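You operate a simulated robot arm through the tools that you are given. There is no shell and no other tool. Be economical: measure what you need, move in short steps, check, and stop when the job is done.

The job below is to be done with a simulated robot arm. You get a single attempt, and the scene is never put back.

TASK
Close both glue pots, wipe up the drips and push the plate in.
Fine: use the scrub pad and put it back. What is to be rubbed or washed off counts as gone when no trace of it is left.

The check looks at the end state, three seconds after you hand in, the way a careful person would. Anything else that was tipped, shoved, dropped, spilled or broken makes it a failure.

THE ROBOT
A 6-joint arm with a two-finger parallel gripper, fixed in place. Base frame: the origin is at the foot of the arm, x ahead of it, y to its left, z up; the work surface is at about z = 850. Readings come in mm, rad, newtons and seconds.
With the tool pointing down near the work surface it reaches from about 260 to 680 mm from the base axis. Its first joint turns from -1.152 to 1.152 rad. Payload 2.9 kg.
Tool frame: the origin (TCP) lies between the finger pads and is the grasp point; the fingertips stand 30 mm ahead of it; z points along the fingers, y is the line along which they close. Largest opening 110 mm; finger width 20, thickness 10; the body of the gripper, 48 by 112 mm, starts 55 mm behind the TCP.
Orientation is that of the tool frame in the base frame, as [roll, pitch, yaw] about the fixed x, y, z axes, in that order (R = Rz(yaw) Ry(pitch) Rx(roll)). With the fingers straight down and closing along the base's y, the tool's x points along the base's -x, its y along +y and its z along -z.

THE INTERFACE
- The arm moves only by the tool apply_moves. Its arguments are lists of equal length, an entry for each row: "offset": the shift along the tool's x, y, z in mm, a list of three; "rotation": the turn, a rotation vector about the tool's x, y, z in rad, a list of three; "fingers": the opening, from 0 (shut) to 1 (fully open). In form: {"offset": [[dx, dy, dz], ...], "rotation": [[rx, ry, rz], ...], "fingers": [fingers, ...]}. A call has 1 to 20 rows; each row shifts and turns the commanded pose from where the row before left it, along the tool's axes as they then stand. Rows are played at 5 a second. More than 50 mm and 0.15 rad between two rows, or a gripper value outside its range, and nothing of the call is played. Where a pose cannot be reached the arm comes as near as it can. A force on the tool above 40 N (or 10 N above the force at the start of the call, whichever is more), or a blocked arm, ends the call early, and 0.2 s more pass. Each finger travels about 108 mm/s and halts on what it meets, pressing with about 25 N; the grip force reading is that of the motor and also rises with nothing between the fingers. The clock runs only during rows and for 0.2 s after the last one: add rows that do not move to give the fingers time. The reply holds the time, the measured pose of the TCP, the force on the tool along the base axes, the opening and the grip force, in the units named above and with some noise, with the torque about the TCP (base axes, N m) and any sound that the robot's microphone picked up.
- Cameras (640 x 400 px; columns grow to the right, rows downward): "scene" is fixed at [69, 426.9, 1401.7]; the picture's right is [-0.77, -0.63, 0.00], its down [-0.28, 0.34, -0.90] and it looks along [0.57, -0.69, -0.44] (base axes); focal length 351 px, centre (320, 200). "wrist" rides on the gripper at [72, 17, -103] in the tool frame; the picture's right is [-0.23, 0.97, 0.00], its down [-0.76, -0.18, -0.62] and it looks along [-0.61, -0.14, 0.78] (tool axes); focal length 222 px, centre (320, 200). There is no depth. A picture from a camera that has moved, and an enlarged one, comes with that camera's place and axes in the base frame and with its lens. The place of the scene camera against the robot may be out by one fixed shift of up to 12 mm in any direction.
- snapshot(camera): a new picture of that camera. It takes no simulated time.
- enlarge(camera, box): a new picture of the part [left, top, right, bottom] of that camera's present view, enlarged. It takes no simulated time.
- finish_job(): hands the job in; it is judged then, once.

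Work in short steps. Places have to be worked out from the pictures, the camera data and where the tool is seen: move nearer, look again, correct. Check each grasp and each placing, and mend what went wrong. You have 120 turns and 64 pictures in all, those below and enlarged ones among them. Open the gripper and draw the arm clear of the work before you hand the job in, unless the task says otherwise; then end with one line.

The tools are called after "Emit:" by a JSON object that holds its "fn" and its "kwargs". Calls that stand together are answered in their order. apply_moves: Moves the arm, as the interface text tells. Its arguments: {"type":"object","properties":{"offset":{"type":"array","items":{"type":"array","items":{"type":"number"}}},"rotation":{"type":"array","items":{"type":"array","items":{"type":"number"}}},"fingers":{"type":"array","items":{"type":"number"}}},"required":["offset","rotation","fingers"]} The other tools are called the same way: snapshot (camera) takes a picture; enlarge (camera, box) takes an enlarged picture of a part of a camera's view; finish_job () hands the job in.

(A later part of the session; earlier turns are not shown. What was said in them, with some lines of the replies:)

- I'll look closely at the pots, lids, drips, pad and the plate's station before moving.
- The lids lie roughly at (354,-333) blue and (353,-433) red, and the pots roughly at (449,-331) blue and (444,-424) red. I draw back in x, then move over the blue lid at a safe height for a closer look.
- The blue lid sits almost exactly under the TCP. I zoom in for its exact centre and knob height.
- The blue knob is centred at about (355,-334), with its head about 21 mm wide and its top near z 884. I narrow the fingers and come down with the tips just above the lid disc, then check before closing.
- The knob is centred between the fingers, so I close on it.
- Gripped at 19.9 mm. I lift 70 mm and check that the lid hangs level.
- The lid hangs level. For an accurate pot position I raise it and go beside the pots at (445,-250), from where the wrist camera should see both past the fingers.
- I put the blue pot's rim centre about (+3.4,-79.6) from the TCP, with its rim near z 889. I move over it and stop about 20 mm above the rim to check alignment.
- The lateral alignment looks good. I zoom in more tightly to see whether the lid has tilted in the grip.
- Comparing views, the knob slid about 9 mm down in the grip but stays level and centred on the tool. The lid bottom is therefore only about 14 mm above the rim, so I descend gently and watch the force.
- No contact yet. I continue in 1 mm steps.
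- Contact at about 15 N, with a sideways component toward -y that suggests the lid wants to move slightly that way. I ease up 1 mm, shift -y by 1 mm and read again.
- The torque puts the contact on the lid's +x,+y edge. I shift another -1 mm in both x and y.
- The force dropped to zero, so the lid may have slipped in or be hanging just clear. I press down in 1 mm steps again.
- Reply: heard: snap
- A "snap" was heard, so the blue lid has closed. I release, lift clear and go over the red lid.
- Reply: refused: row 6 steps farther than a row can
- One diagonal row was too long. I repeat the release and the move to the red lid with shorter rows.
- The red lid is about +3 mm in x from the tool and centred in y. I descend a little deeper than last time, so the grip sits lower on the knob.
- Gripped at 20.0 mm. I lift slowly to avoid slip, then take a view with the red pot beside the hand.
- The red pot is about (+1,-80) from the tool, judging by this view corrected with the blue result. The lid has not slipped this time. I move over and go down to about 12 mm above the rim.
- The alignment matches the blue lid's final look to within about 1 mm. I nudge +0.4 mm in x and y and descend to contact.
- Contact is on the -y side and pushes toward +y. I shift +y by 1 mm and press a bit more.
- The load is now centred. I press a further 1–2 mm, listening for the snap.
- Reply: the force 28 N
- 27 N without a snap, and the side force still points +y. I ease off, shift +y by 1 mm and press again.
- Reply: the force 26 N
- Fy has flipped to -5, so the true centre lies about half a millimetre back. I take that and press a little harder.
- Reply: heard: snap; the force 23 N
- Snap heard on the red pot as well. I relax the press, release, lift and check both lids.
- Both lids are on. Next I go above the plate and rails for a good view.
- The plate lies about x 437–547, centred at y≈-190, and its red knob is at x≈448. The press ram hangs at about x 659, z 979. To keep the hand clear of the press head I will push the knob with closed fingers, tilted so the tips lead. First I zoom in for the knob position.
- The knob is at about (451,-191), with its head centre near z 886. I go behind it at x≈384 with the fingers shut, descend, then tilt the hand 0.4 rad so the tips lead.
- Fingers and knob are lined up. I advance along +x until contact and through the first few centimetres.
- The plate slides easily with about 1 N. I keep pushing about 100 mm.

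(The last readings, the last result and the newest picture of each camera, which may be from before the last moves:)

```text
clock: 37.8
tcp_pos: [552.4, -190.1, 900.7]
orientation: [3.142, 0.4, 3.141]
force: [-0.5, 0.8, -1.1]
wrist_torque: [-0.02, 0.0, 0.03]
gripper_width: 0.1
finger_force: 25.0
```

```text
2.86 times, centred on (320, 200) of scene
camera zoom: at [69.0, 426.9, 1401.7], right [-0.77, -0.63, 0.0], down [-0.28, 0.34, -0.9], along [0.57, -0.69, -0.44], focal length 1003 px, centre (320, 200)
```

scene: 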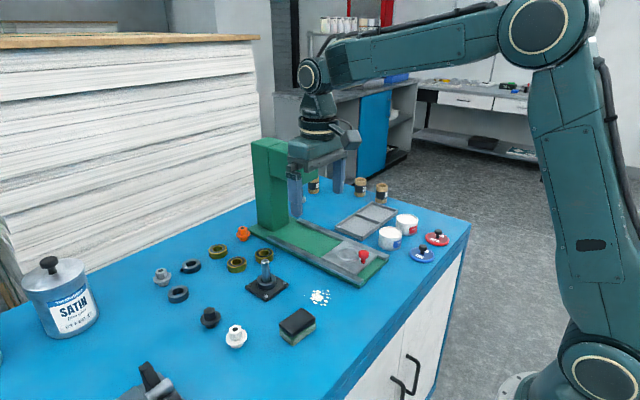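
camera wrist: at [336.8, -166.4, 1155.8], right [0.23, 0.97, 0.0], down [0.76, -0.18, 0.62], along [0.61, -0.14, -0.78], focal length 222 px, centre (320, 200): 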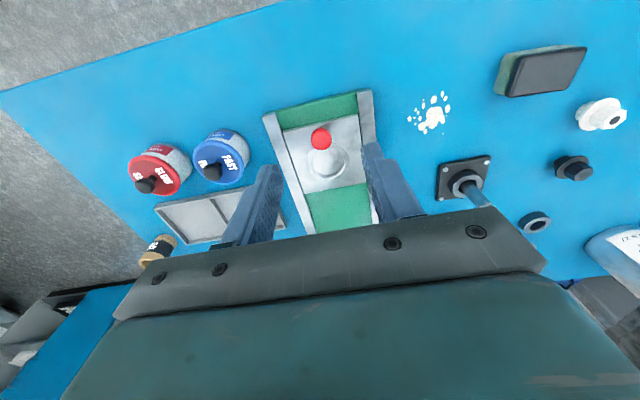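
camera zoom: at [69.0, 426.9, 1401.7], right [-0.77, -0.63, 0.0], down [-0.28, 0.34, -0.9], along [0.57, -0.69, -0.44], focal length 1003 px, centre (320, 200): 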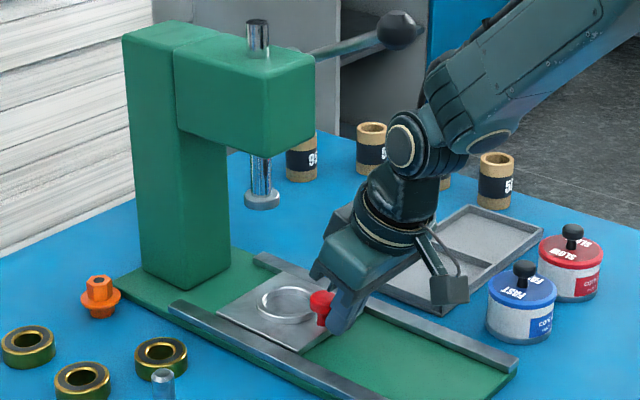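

Nothing is blocked and the press head is clear. I continue in 5 mm steps and watch for the stop.

Emit:
{"fn": "apply_moves", "kwargs": {"offset": [[-4.6, 0, 1.95], [-4.6, 0, 1.95], [-4.6, 0, 1.95], [-4.6, 0, 1.95], [-4.6, 0, 1.95], [-4.6, 0, 1.95], [0, 0, 0]], "rotation": [[0, 0, 0], [0, 0, 0], [0, 0, 0], [0, 0, 0], [0, 0, 0], [0, 0, 0], [0, 0, 0]], "fingers": [0, 0, 0, 0, 0, 0, 0]}}

Emit:
{"fn": "enlarge", "kwargs": {"camera": "scene", "box": [240, 130, 400, 270]}}

```text
clock: 39.4
tcp_pos: [582.5, -191.4, 900.6]
orientation: [3.142, 0.4, -3.141]
force: [-0.7, -0.2, 0.5]
wrist_torque: [-0.01, 0.0, 0.01]
gripper_width: 0.0
finger_force: 25.2
```

```text
2.86 times, centred on (320, 200) of scene
camera zoom: at [69.0, 426.9, 1401.7], right [-0.77, -0.63, 0.0], down [-0.28, 0.34, -0.9], along [0.57, -0.69, -0.44], focal length 1003 px, centre (320, 200)
```

zoom: 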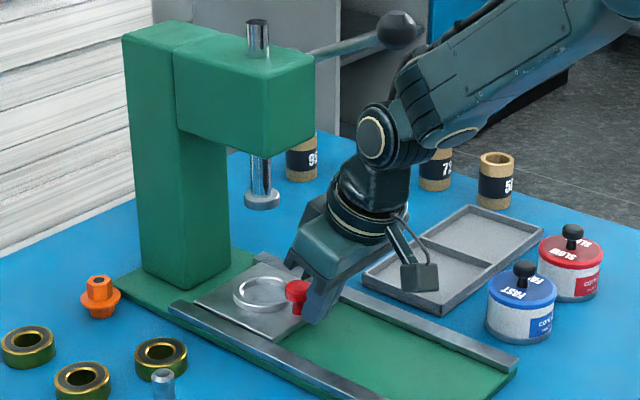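

The ring is almost under the ram, with no stop felt yet. I continue in 2 mm steps to find it.

Emit:
{"fn": "apply_moves", "kwargs": {"offset": [[-1.84, 0, 0.78], [-1.84, 0, 0.78], [-1.84, 0, 0.78], [-1.84, 0, 0.78], [-1.84, 0, 0.78], [0, 0, 0]], "rotation": [[0, 0, 0], [0, 0, 0], [0, 0, 0], [0, 0, 0], [0, 0, 0], [0, 0, 0]], "fingers": [0, 0, 0, 0, 0, 0]}}

Emit:
{"fn": "enlarge", "kwargs": {"camera": "scene", "box": [256, 160, 336, 235]}}

```text
clock: 40.3
tcp_pos: [584.7, -191.6, 898.2]
orientation: [3.139, 0.384, 3.137]
force: [-8.3, -0.9, 3.8]
wrist_torque: [0.04, 0.11, 0.01]
gripper_width: 0.2
finger_force: 24.7
stopped in row 4: the force on the tool passed its limit at 43 N (the readings are from after the stop); the commanded pose is now the measured one
```

```text
5.33 times, centred on (296, 198) of scene
camera zoom: at [68.7, 426.9, 1401.7], right [-0.77, -0.63, 0.0], down [-0.28, 0.34, -0.9], along [0.57, -0.69, -0.44], focal length 1872 px, centre (448, 213)
```

zoom: 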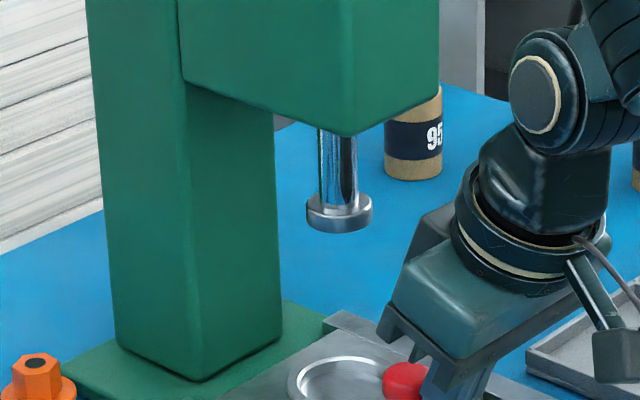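

The plate hit its hard stop with the ring under the ram, so it is fully in. I back off, raise and straighten the hand, and go over the scrub pad at about (436,65).

Emit:
{"fn": "apply_moves", "kwargs": {"offset": [[9.3, 0, -3.7], [27.8, 0, -11.2], [27.8, 0, -11.2], [0, 0, 0], [0, 0, 0], [0, 0, 0], [0, 0, -40], [0, 0, -45], [0, 0, -35], [30, 35, 0], [30, 35, 0], [30, 35, 0], [0, 45, 0], [0, 45, 0], [0, 45, 0], [0, 14, 0], [0, 0, 0]], "rotation": [[0, 0, 0], [0, 0, 0], [0, 0, 0], [0, 0.13, 0], [0, 0.13, 0], [0, 0.124, 0], [0, 0, 0], [0, 0, 0], [0, 0, 0], [0, 0, 0], [0, 0, 0], [0, 0, 0], [0, 0, 0], [0, 0, 0], [0, 0, 0], [0, 0, 0], [0, 0, 0]], "fingers": [0, 0, 0, 0, 0, 0, 0, 0, 0, 0.3, 0.6, 0.7, 0.7, 0.7, 0.7, 0.7, 0.7]}}

Emit:
{"fn": "snapshot", "kwargs": {"camera": "wrist"}}

Emit:
{"fn": "enlarge", "kwargs": {"camera": "scene", "box": [230, 200, 400, 350]}}

```text
clock: 43.9
tcp_pos: [425.0, 60.8, 1019.4]
orientation: [3.138, 0.001, 3.137]
force: [0.2, 0.5, -0.9]
wrist_torque: [0.02, -0.03, -0.02]
gripper_width: 77.1
finger_force: 0.1
```

```text
23 pictures are left
camera wrist: at [353.5, 78.0, 1123.4], right [0.23, 0.97, 0.0], down [0.76, -0.18, 0.62], along [0.61, -0.14, -0.78], focal length 222 px, centre (320, 200)
```

wrist: 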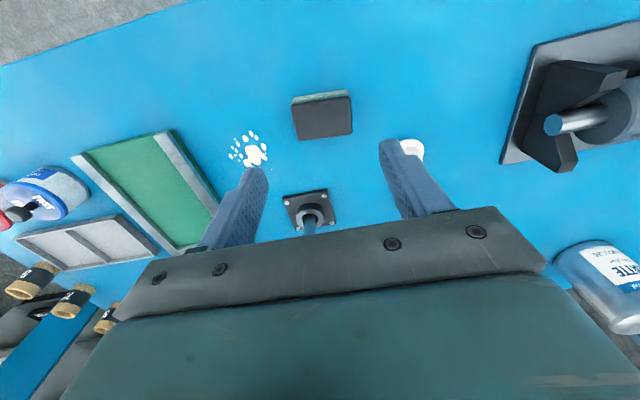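

```text
2.67 times, centred on (315, 275) of scene
camera zoom: at [69.0, 426.9, 1401.7], right [-0.77, -0.63, 0.0], down [-0.28, 0.34, -0.9], along [0.57, -0.69, -0.44], focal length 936 px, centre (333, 0)
```

zoom: 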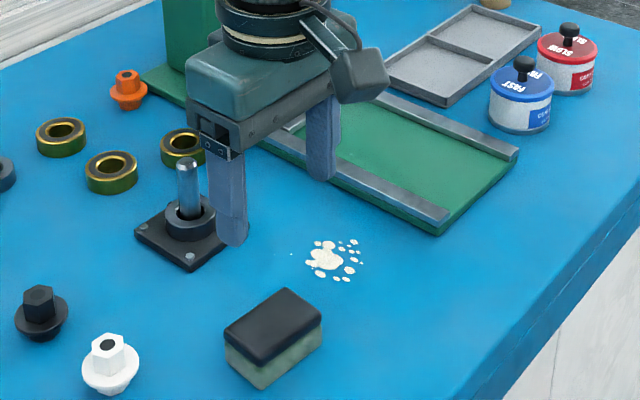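

I zoom in on the pad and drips to get the pad's outline, its yaw and the full extent of the drips, including stray specks.

Emit:
{"fn": "enlarge", "kwargs": {"camera": "wrist", "box": [210, 75, 370, 175]}}

Emit:
{"fn": "enlarge", "kwargs": {"camera": "scene", "box": [284, 276, 348, 350]}}

```text
4.00 times, centred on (290, 125) of wrist
camera zoom: at [353.5, 78.0, 1123.4], right [0.23, 0.97, 0.0], down [0.76, -0.18, 0.62], along [0.61, -0.14, -0.78], focal length 888 px, centre (440, 500)
```

zoom: 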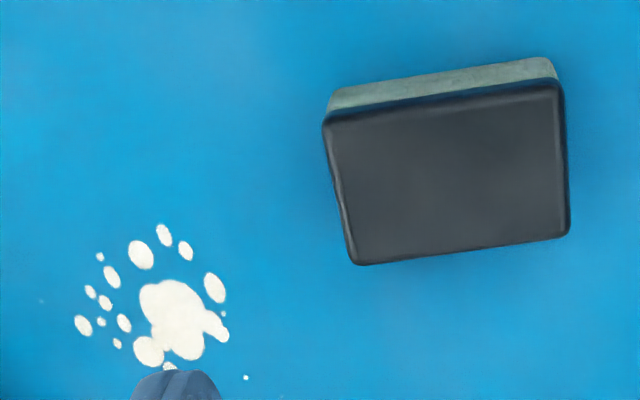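

```text
5.41 times, centred on (316, 313) of scene
camera zoom: at [69.0, 426.9, 1401.7], right [-0.77, -0.63, 0.0], down [-0.28, 0.34, -0.9], along [0.57, -0.69, -0.44], focal length 1897 px, centre (342, -411)
```

zoom: 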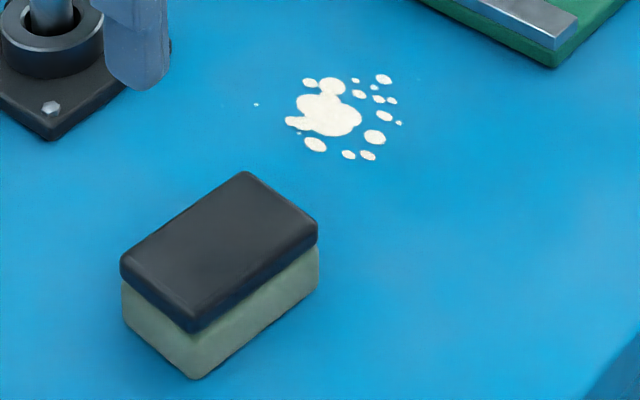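

The pad measures about 62×41 mm, is centred at about (436,63), is turned about -0.086 rad, and its top is at z≈878. The drips span x 438–497 and y -81..-25. I align, descend with the fingers along the pad's long ends, and check before closing.

Emit:
{"fn": "apply_moves", "kwargs": {"offset": [[-10.7, 1.9, 0], [0, 0, 40], [0, 0, 40], [0, 0, 25], [0, 0, 0]], "rotation": [[0, 0, 0.083], [0, 0, 0], [0, 0, 0], [0, 0, 0], [0, 0, 0]], "fingers": [0.8, 0.8, 0.8, 0.8, 0.8]}}

Emit:
{"fn": "enlarge", "kwargs": {"camera": "wrist", "box": [220, 90, 420, 215]}}

```text
clock: 45.1
tcp_pos: [437.3, 64.6, 915.2]
orientation: [3.139, 0.002, 3.056]
force: [0.3, -0.3, 0.5]
wrist_torque: [-0.01, 0.01, 0.01]
gripper_width: 88.0
finger_force: 0.1
```

```text
3.20 times, centred on (320, 152) of wrist
camera zoom: at [365.9, 87.0, 1018.5], right [0.31, 0.95, 0.0], down [0.74, -0.24, 0.62], along [0.59, -0.19, -0.78], focal length 711 px, centre (320, 352)
```

zoom: 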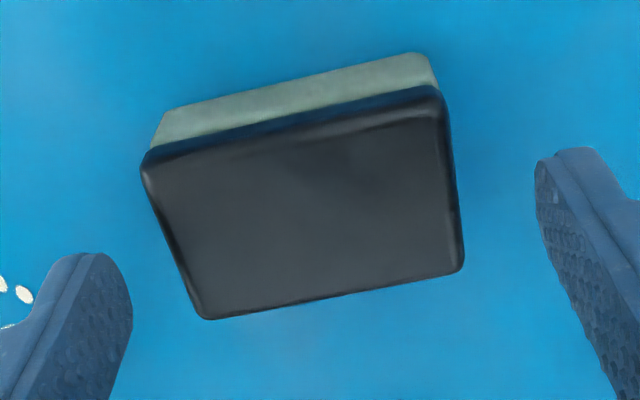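

The yaw is aligned and the pad centre is 2 mm to -y. I correct that, go down to z≈888 and close.

Emit:
{"fn": "apply_moves", "kwargs": {"offset": [[0, -2, 10], [0, 0, 12], [0, 0, 5], [0, 0, 0], [0, 0, 0], [0, 0, 0], [0, 0, 0]], "rotation": [[0, 0, 0], [0, 0, 0], [0, 0, 0], [0, 0, 0], [0, 0, 0], [0, 0, 0], [0, 0, 0]], "fingers": [0.8, 0.8, 0.8, 0.65, 0.5, 0.4, 0.4]}}

```text
clock: 46.7
tcp_pos: [436.8, 63.3, 885.7]
orientation: [3.138, 0.001, 3.056]
force: [0.0, 0.2, -0.2]
wrist_torque: [-0.04, 0.04, 0.0]
gripper_width: 63.4
finger_force: 25.0
```

The pad is held at 63.4 mm. I lift it slowly, square the yaw, carry it over the drips and set it down with light contact.

Emit:
{"fn": "apply_moves", "kwargs": {"offset": [[0, 0, -3], [0, 0, -7], [0, 0, -15], [0, 0, 0], [0, -36, 0], [0, -36, 0], [0, -36, 0], [0, 0, 10], [0, 0, 10], [0, 0, 4], [0, 0, 0]], "rotation": [[0, 0, 0], [0, 0, 0], [0, 0, 0], [0, 0, -0.083], [0, 0, 0], [0, 0, 0], [0, 0, 0], [0, 0, 0], [0, 0, 0], [0, 0, 0], [0, 0, 0]], "fingers": [0.4, 0.4, 0.4, 0.4, 0.4, 0.4, 0.4, 0.4, 0.4, 0.4, 0.4]}}

Emit:
{"fn": "enlarge", "kwargs": {"camera": "scene", "box": [260, 250, 372, 350]}}

```text
clock: 49.1
tcp_pos: [435.4, -46.4, 889.1]
orientation: [3.137, 0.003, 3.138]
force: [0.4, -0.1, 0.0]
wrist_torque: [0.0, 0.0, 0.01]
gripper_width: 63.6
finger_force: 25.2
```

```text
4.00 times, centred on (316, 300) of scene
camera zoom: at [69.0, 426.9, 1401.7], right [-0.77, -0.63, 0.0], down [-0.28, 0.34, -0.9], along [0.57, -0.69, -0.44], focal length 1404 px, centre (336, -200)
```

zoom: 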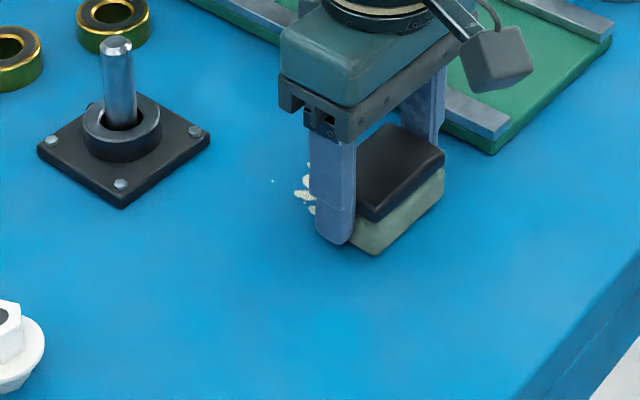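

The pad is just above the surface. I lower it 2 mm to feel contact.

Emit:
{"fn": "apply_moves", "kwargs": {"offset": [[0, 0, 1], [0, 0, 1], [0, 0, 0]], "rotation": [[0, 0, 0], [0, 0, 0], [0, 0, 0]], "fingers": [0.4, 0.4, 0.4]}}

```text
clock: 49.9
tcp_pos: [436.3, -44.8, 886.0]
orientation: [3.137, 0.005, 3.141]
force: [-8.4, 1.9, 23.1]
wrist_torque: [-0.11, 0.42, -0.03]
gripper_width: 63.5
finger_force: 25.1
```

23 N is firm, so I ease up 0.6 mm and make the first stroke over the drips and back.

Emit:
{"fn": "apply_moves", "kwargs": {"offset": [[0, 0, -0.6], [-10, 0, 0], [-10, 0, 0], [-10, 0, 0], [-10, 0, 0], [-10, 0, 0], [-10, 0, 0], [-10, 0, 0], [10, 0, 0], [10, 0, 0], [10, 0, 0], [10, 0, 0], [10, 0, 0], [10, 0, 0], [10, 0, 0], [0, 0, 0]], "rotation": [[0, 0, 0], [0, 0, 0], [0, 0, 0], [0, 0, 0], [0, 0, 0], [0, 0, 0], [0, 0, 0], [0, 0, 0], [0, 0, 0], [0, 0, 0], [0, 0, 0], [0, 0, 0], [0, 0, 0], [0, 0, 0], [0, 0, 0], [0, 0, 0]], "fingers": [0.4, 0.4, 0.4, 0.4, 0.4, 0.4, 0.4, 0.4, 0.4, 0.4, 0.4, 0.4, 0.4, 0.4, 0.4, 0.4]}}

Emit:
{"fn": "enlarge", "kwargs": {"camera": "scene", "box": [260, 250, 372, 350]}}

```text
clock: 53.3
tcp_pos: [436.7, -47.2, 886.6]
orientation: [3.139, 0.007, 3.14]
force: [8.7, 0.3, 19.6]
wrist_torque: [-0.05, -0.08, 0.01]
gripper_width: 63.3
finger_force: 25.1
```

```text
4.00 times, centred on (316, 300) of scene
camera zoom: at [68.9, 426.9, 1401.7], right [-0.77, -0.63, 0.0], down [-0.28, 0.34, -0.9], along [0.57, -0.69, -0.44], focal length 1404 px, centre (336, -200)
```

zoom: 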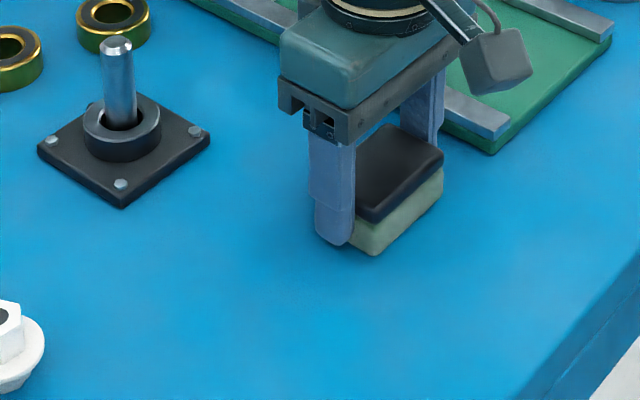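

Everything visible on that side is gone. I make a second lane 14 mm toward -y, then another slightly to +y for the edges.

Emit:
{"fn": "apply_moves", "kwargs": {"offset": [[0, -7, 0], [0, -7, 0], [-12, 0, 0], [-12, 0, 0], [-12, 0, 0], [-12, 0, 0], [-12, 0, 0], [-12, 0, 0], [0, 9, 0], [0, 9, 0], [12, 0, 0], [12, 0, 0], [12, 0, 0], [12, 0, 0], [12, 0, 0], [12, 0, 0], [0, 0, 0]], "rotation": [[0, 0, 0], [0, 0, 0], [0, 0, 0], [0, 0, 0], [0, 0, 0], [0, 0, 0], [0, 0, 0], [0, 0, 0], [0, 0, 0], [0, 0, 0], [0, 0, 0], [0, 0, 0], [0, 0, 0], [0, 0, 0], [0, 0, 0], [0, 0, 0], [0, 0, 0]], "fingers": [0.4, 0.4, 0.4, 0.4, 0.4, 0.4, 0.4, 0.4, 0.4, 0.4, 0.4, 0.4, 0.4, 0.4, 0.4, 0.4, 0.4]}}

```text
clock: 56.9
tcp_pos: [434.3, -40.2, 886.4]
orientation: [3.137, 0.003, 3.137]
force: [1.0, 0.6, 0.0]
wrist_torque: [0.0, 0.05, -0.01]
gripper_width: 63.3
finger_force: 25.6
```

I lift off and go back toward the pad's home, where the wrist camera sees the wiped area.

Emit:
{"fn": "apply_moves", "kwargs": {"offset": [[0, 0, -10], [0, 0, -20], [0, 0, -30], [0, 35, 0], [0, 35, 0], [0, 0, 0]], "rotation": [[0, 0, 0], [0, 0, 0], [0, 0, 0], [0, 0, 0], [0, 0, 0], [0, 0, 0]], "fingers": [0.4, 0.4, 0.4, 0.4, 0.4, 0.4]}}

Emit:
{"fn": "snapshot", "kwargs": {"camera": "wrist"}}

Emit:
{"fn": "enlarge", "kwargs": {"camera": "scene", "box": [296, 270, 360, 310]}}

```text
clock: 58.3
tcp_pos: [436.3, 28.6, 946.5]
orientation: [3.139, 0.002, 3.139]
force: [-0.4, 0.2, -0.7]
wrist_torque: [-0.02, 0.03, 0.01]
gripper_width: 63.3
finger_force: 25.2
```

```text
16 pictures are left
camera wrist: at [363.4, 44.6, 1049.5], right [0.23, 0.97, 0.0], down [0.76, -0.18, 0.62], along [0.61, -0.14, -0.78], focal length 222 px, centre (320, 200)
```

wrist: 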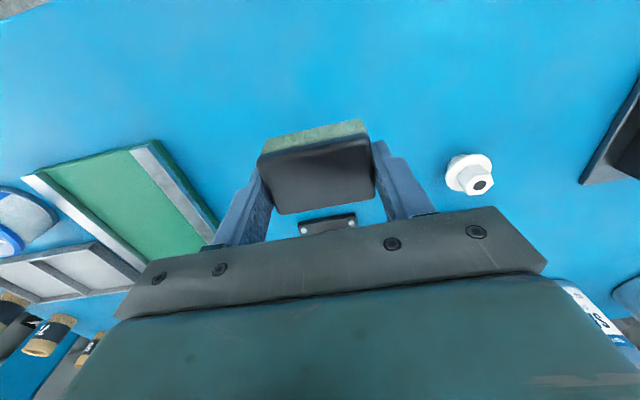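

```text
10.00 times, centred on (328, 290) of scene
camera zoom: at [69.0, 426.9, 1401.7], right [-0.77, -0.63, 0.0], down [-0.28, 0.34, -0.9], along [0.57, -0.69, -0.44], focal length 3510 px, centre (240, -700)
```

zoom: 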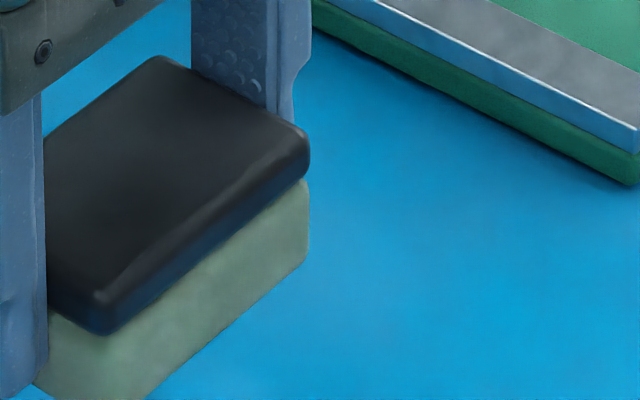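

The wiped area looks clean from here, but the pad blocks part of it. I move over the pad's home spot with its original yaw and check the wiped area in both views.

Emit:
{"fn": "apply_moves", "kwargs": {"offset": [[0, 34, 0], [0, 0, 0], [0, 0, 0]], "rotation": [[0, 0, 0], [0, 0, 0.083], [0, 0, 0]], "fingers": [0.4, 0.4, 0.4]}}

Emit:
{"fn": "enlarge", "kwargs": {"camera": "scene", "box": [290, 265, 370, 325]}}

Emit:
{"fn": "enlarge", "kwargs": {"camera": "wrist", "box": [120, 90, 320, 215]}}

```text
clock: 59.1
tcp_pos: [434.1, 61.3, 943.7]
orientation: [3.138, 0.003, 3.054]
force: [-0.7, -0.3, -1.4]
wrist_torque: [0.05, 0.01, 0.0]
gripper_width: 63.4
finger_force: 25.1
```

```text
6.67 times, centred on (330, 295) of scene
camera zoom: at [69.0, 426.9, 1401.7], right [-0.77, -0.63, 0.0], down [-0.28, 0.34, -0.9], along [0.57, -0.69, -0.44], focal length 2340 px, centre (253, -433)
```

zoom: 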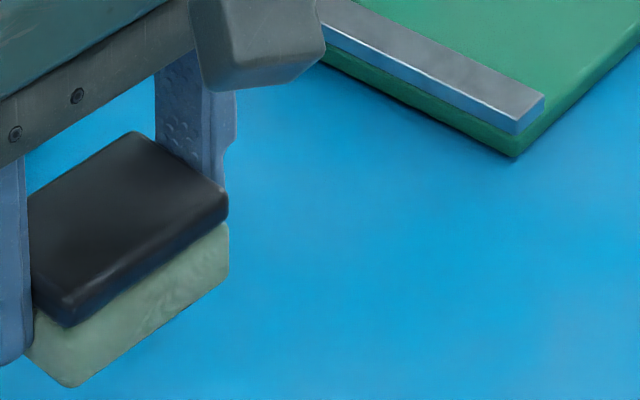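

```text
3.20 times, centred on (220, 152) of wrist
camera zoom: at [364.6, 84.9, 1049.2], right [0.31, 0.95, 0.0], down [0.74, -0.24, 0.62], along [0.59, -0.19, -0.78], focal length 711 px, centre (640, 352)
```

zoom: 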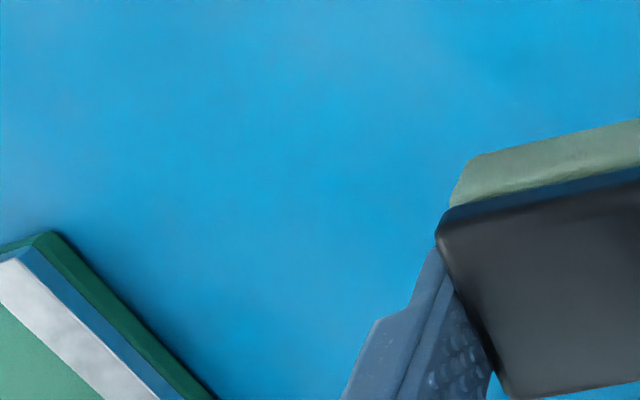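

The wiped area is clean in both views, including where the stray specks were. I lower the pad onto its home spot.

Emit:
{"fn": "apply_moves", "kwargs": {"offset": [[0, 0, 25], [0, 0, 20], [0, 0, 10], [0, 0, 3], [0, 0, 1], [0, 0, 0]], "rotation": [[0, 0, 0], [0, 0, 0], [0, 0, 0], [0, 0, 0], [0, 0, 0], [0, 0, 0]], "fingers": [0.4, 0.4, 0.4, 0.4, 0.4, 0.4]}}

```text
clock: 60.5
tcp_pos: [436.6, 61.6, 887.9]
orientation: [3.14, 0.003, 3.057]
force: [-1.0, 0.5, -0.5]
wrist_torque: [0.0, -0.01, -0.01]
gripper_width: 63.3
finger_force: 25.1
```

Position matches the pick-up pose. I go down in half-millimetre steps to touch.

Emit:
{"fn": "apply_moves", "kwargs": {"offset": [[0, 0, 0.6], [0, 0, 0.5], [0, 0, 0.4], [0, 0, 0]], "rotation": [[0, 0, 0], [0, 0, 0], [0, 0, 0], [0, 0, 0]], "fingers": [0.4, 0.4, 0.4, 0.4]}}

```text
clock: 61.5
tcp_pos: [436.2, 62.8, 887.2]
orientation: [3.138, 0.004, 3.056]
force: [-0.1, 0.5, -2.6]
wrist_torque: [-0.04, -0.02, 0.01]
gripper_width: 63.4
finger_force: 25.0
```

No contact yet, so I lower a little more.

Emit:
{"fn": "apply_moves", "kwargs": {"offset": [[0, 0, 0.5], [0, 0, 0.5], [0, 0, 0.5], [0, 0, 0]], "rotation": [[0, 0, 0], [0, 0, 0], [0, 0, 0], [0, 0, 0]], "fingers": [0.4, 0.4, 0.4, 0.4]}}

```text
clock: 62.5
tcp_pos: [437.8, 62.6, 884.6]
orientation: [3.138, 0.006, 3.056]
force: [-5.6, -3.2, 26.2]
wrist_torque: [-0.36, 0.53, -0.04]
gripper_width: 63.3
finger_force: 25.4
```

Contact made. I ease up slightly, release gently and lift straight up.

Emit:
{"fn": "apply_moves", "kwargs": {"offset": [[0, 0, -0.8], [0, 0, 0], [0, 0, 0], [0, 0, 0], [0, 0, -15], [0, 0, -35], [0, 0, -45], [45, 0, -20], [0, 0, 0]], "rotation": [[0, 0, 0], [0, 0, 0], [0, 0, 0], [0, 0, 0], [0, 0, 0], [0, 0, 0], [0, 0, 0], [0, 0, 0], [0, 0, 0]], "fingers": [0.4, 0.62, 0.72, 0.8, 0.8, 0.8, 0.8, 0.8, 0.8]}}

Emit:
{"fn": "snapshot", "kwargs": {"camera": "wrist"}}

Emit:
{"fn": "snapshot", "kwargs": {"camera": "scene"}}

```text
clock: 64.5
tcp_pos: [393.3, 66.0, 1000.4]
orientation: [3.14, 0.001, 3.056]
force: [-0.7, -0.2, -0.4]
wrist_torque: [0.04, 0.03, -0.01]
gripper_width: 87.9
finger_force: 0.1
```

```text
12 pictures are left
camera wrist: at [322.8, 87.9, 1103.2], right [0.31, 0.95, 0.0], down [0.74, -0.24, 0.62], along [0.59, -0.19, -0.78], focal length 222 px, centre (320, 200)
```

wrist: 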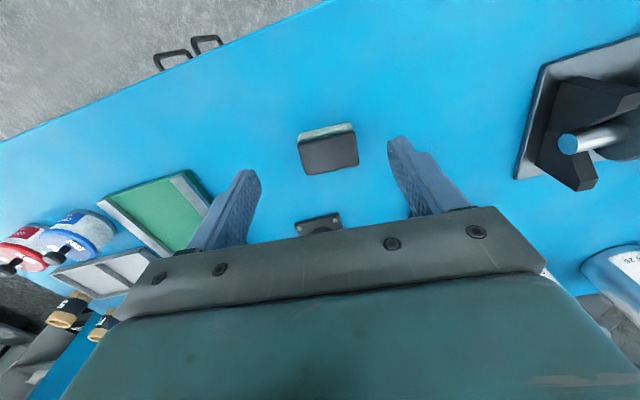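

```text
11 pictures are left
```

scene: 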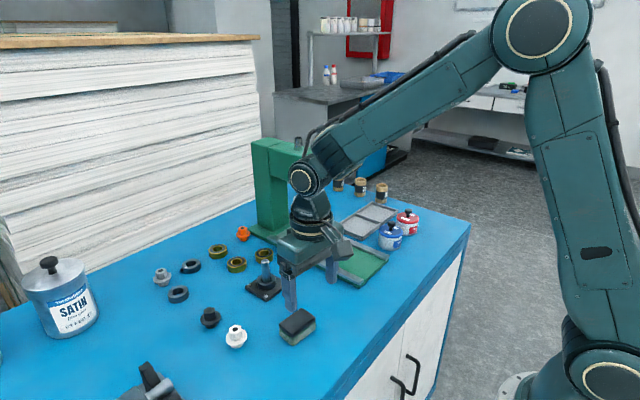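

The pad is back at its original spot. I raise the arm clear and take a last look at the drip area, the press and the pots.

Emit:
{"fn": "apply_moves", "kwargs": {"offset": [[0, 0, -45], [0, 0, -45], [0, 0, -40], [0, 0, 0]], "rotation": [[0, 0, 0], [0, 0, 0.04], [0, 0, -0.123], [0, 0, 0]], "fingers": [1, 1, 1, 1]}}

Emit:
{"fn": "enlarge", "kwargs": {"camera": "wrist", "box": [120, 40, 376, 200]}}

Emit:
{"fn": "enlarge", "kwargs": {"camera": "scene", "box": [240, 190, 432, 350]}}

```text
clock: 65.5
tcp_pos: [391.2, 66.3, 1129.7]
orientation: [3.139, 0.001, 3.139]
force: [0.7, 0.3, 0.6]
wrist_torque: [-0.04, -0.02, 0.0]
gripper_width: 109.8
finger_force: 0.0
```

```text
2.50 times, centred on (248, 120) of wrist
camera zoom: at [320.7, 82.0, 1233.5], right [0.23, 0.97, 0.0], down [0.76, -0.18, 0.62], along [0.61, -0.14, -0.78], focal length 555 px, centre (500, 400)
```

zoom: 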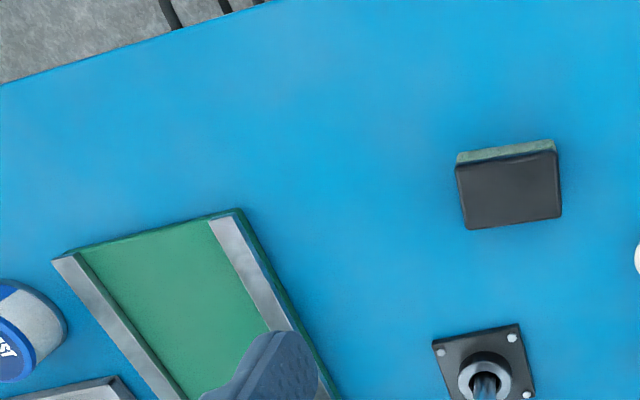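

```text
2.50 times, centred on (336, 270) of scene
camera zoom: at [69.0, 426.9, 1401.7], right [-0.77, -0.63, 0.0], down [-0.28, 0.34, -0.9], along [0.57, -0.69, -0.44], focal length 877 px, centre (280, 25)
```

zoom: 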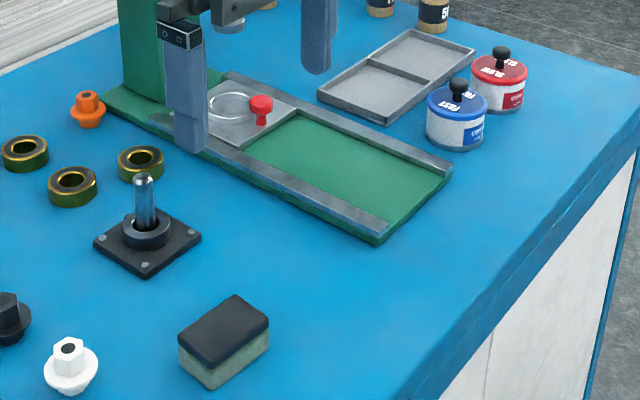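

I do one high zoom for any faint trace of glue.

Emit:
{"fn": "enlarge", "kwargs": {"camera": "scene", "box": [296, 272, 360, 312]}}

Emit:
{"fn": "enlarge", "kwargs": {"camera": "wrist", "box": [210, 110, 306, 170]}}

```text
10.00 times, centred on (328, 292) of scene
camera zoom: at [69.0, 426.9, 1401.7], right [-0.77, -0.63, 0.0], down [-0.28, 0.34, -0.9], along [0.57, -0.69, -0.44], focal length 3510 px, centre (240, -720)
```

zoom: 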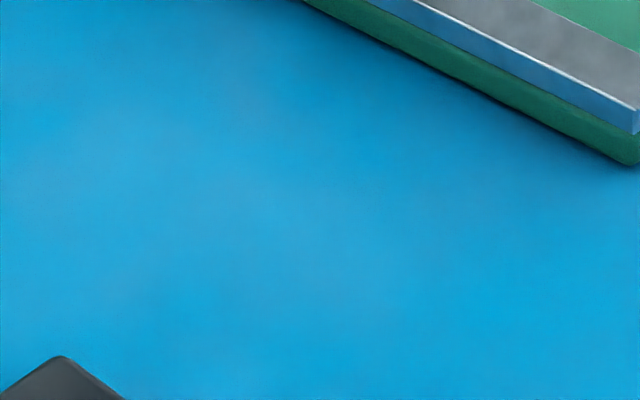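

```text
6.67 times, centred on (258, 140) of wrist
camera zoom: at [320.7, 82.0, 1233.5], right [0.23, 0.97, 0.0], down [0.76, -0.18, 0.62], along [0.61, -0.14, -0.78], focal length 1481 px, centre (733, 600)
```

zoom: 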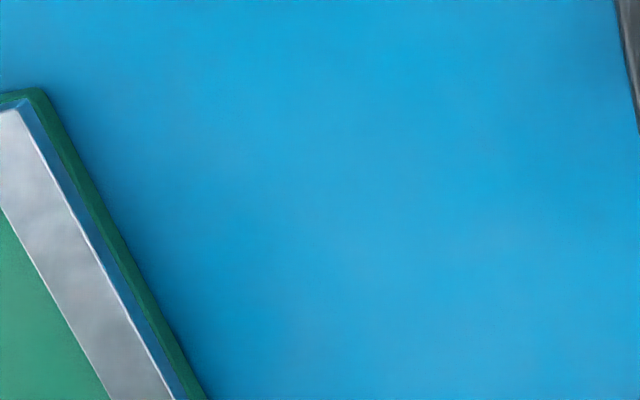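

The surface is spotless, both lids are snapped on, the plate is at its stop, the pad is back, and the arm is clear with the gripper open. I hand the job in.

Emit:
{"fn": "finish_job", "kwargs": {}}

```text
The job is handed in.
```

Both glue pots are closed (each lid snapped shut), the drips are wiped up with no trace visible, the scrub pad is back where it was, and the plate is pushed in to its stop.
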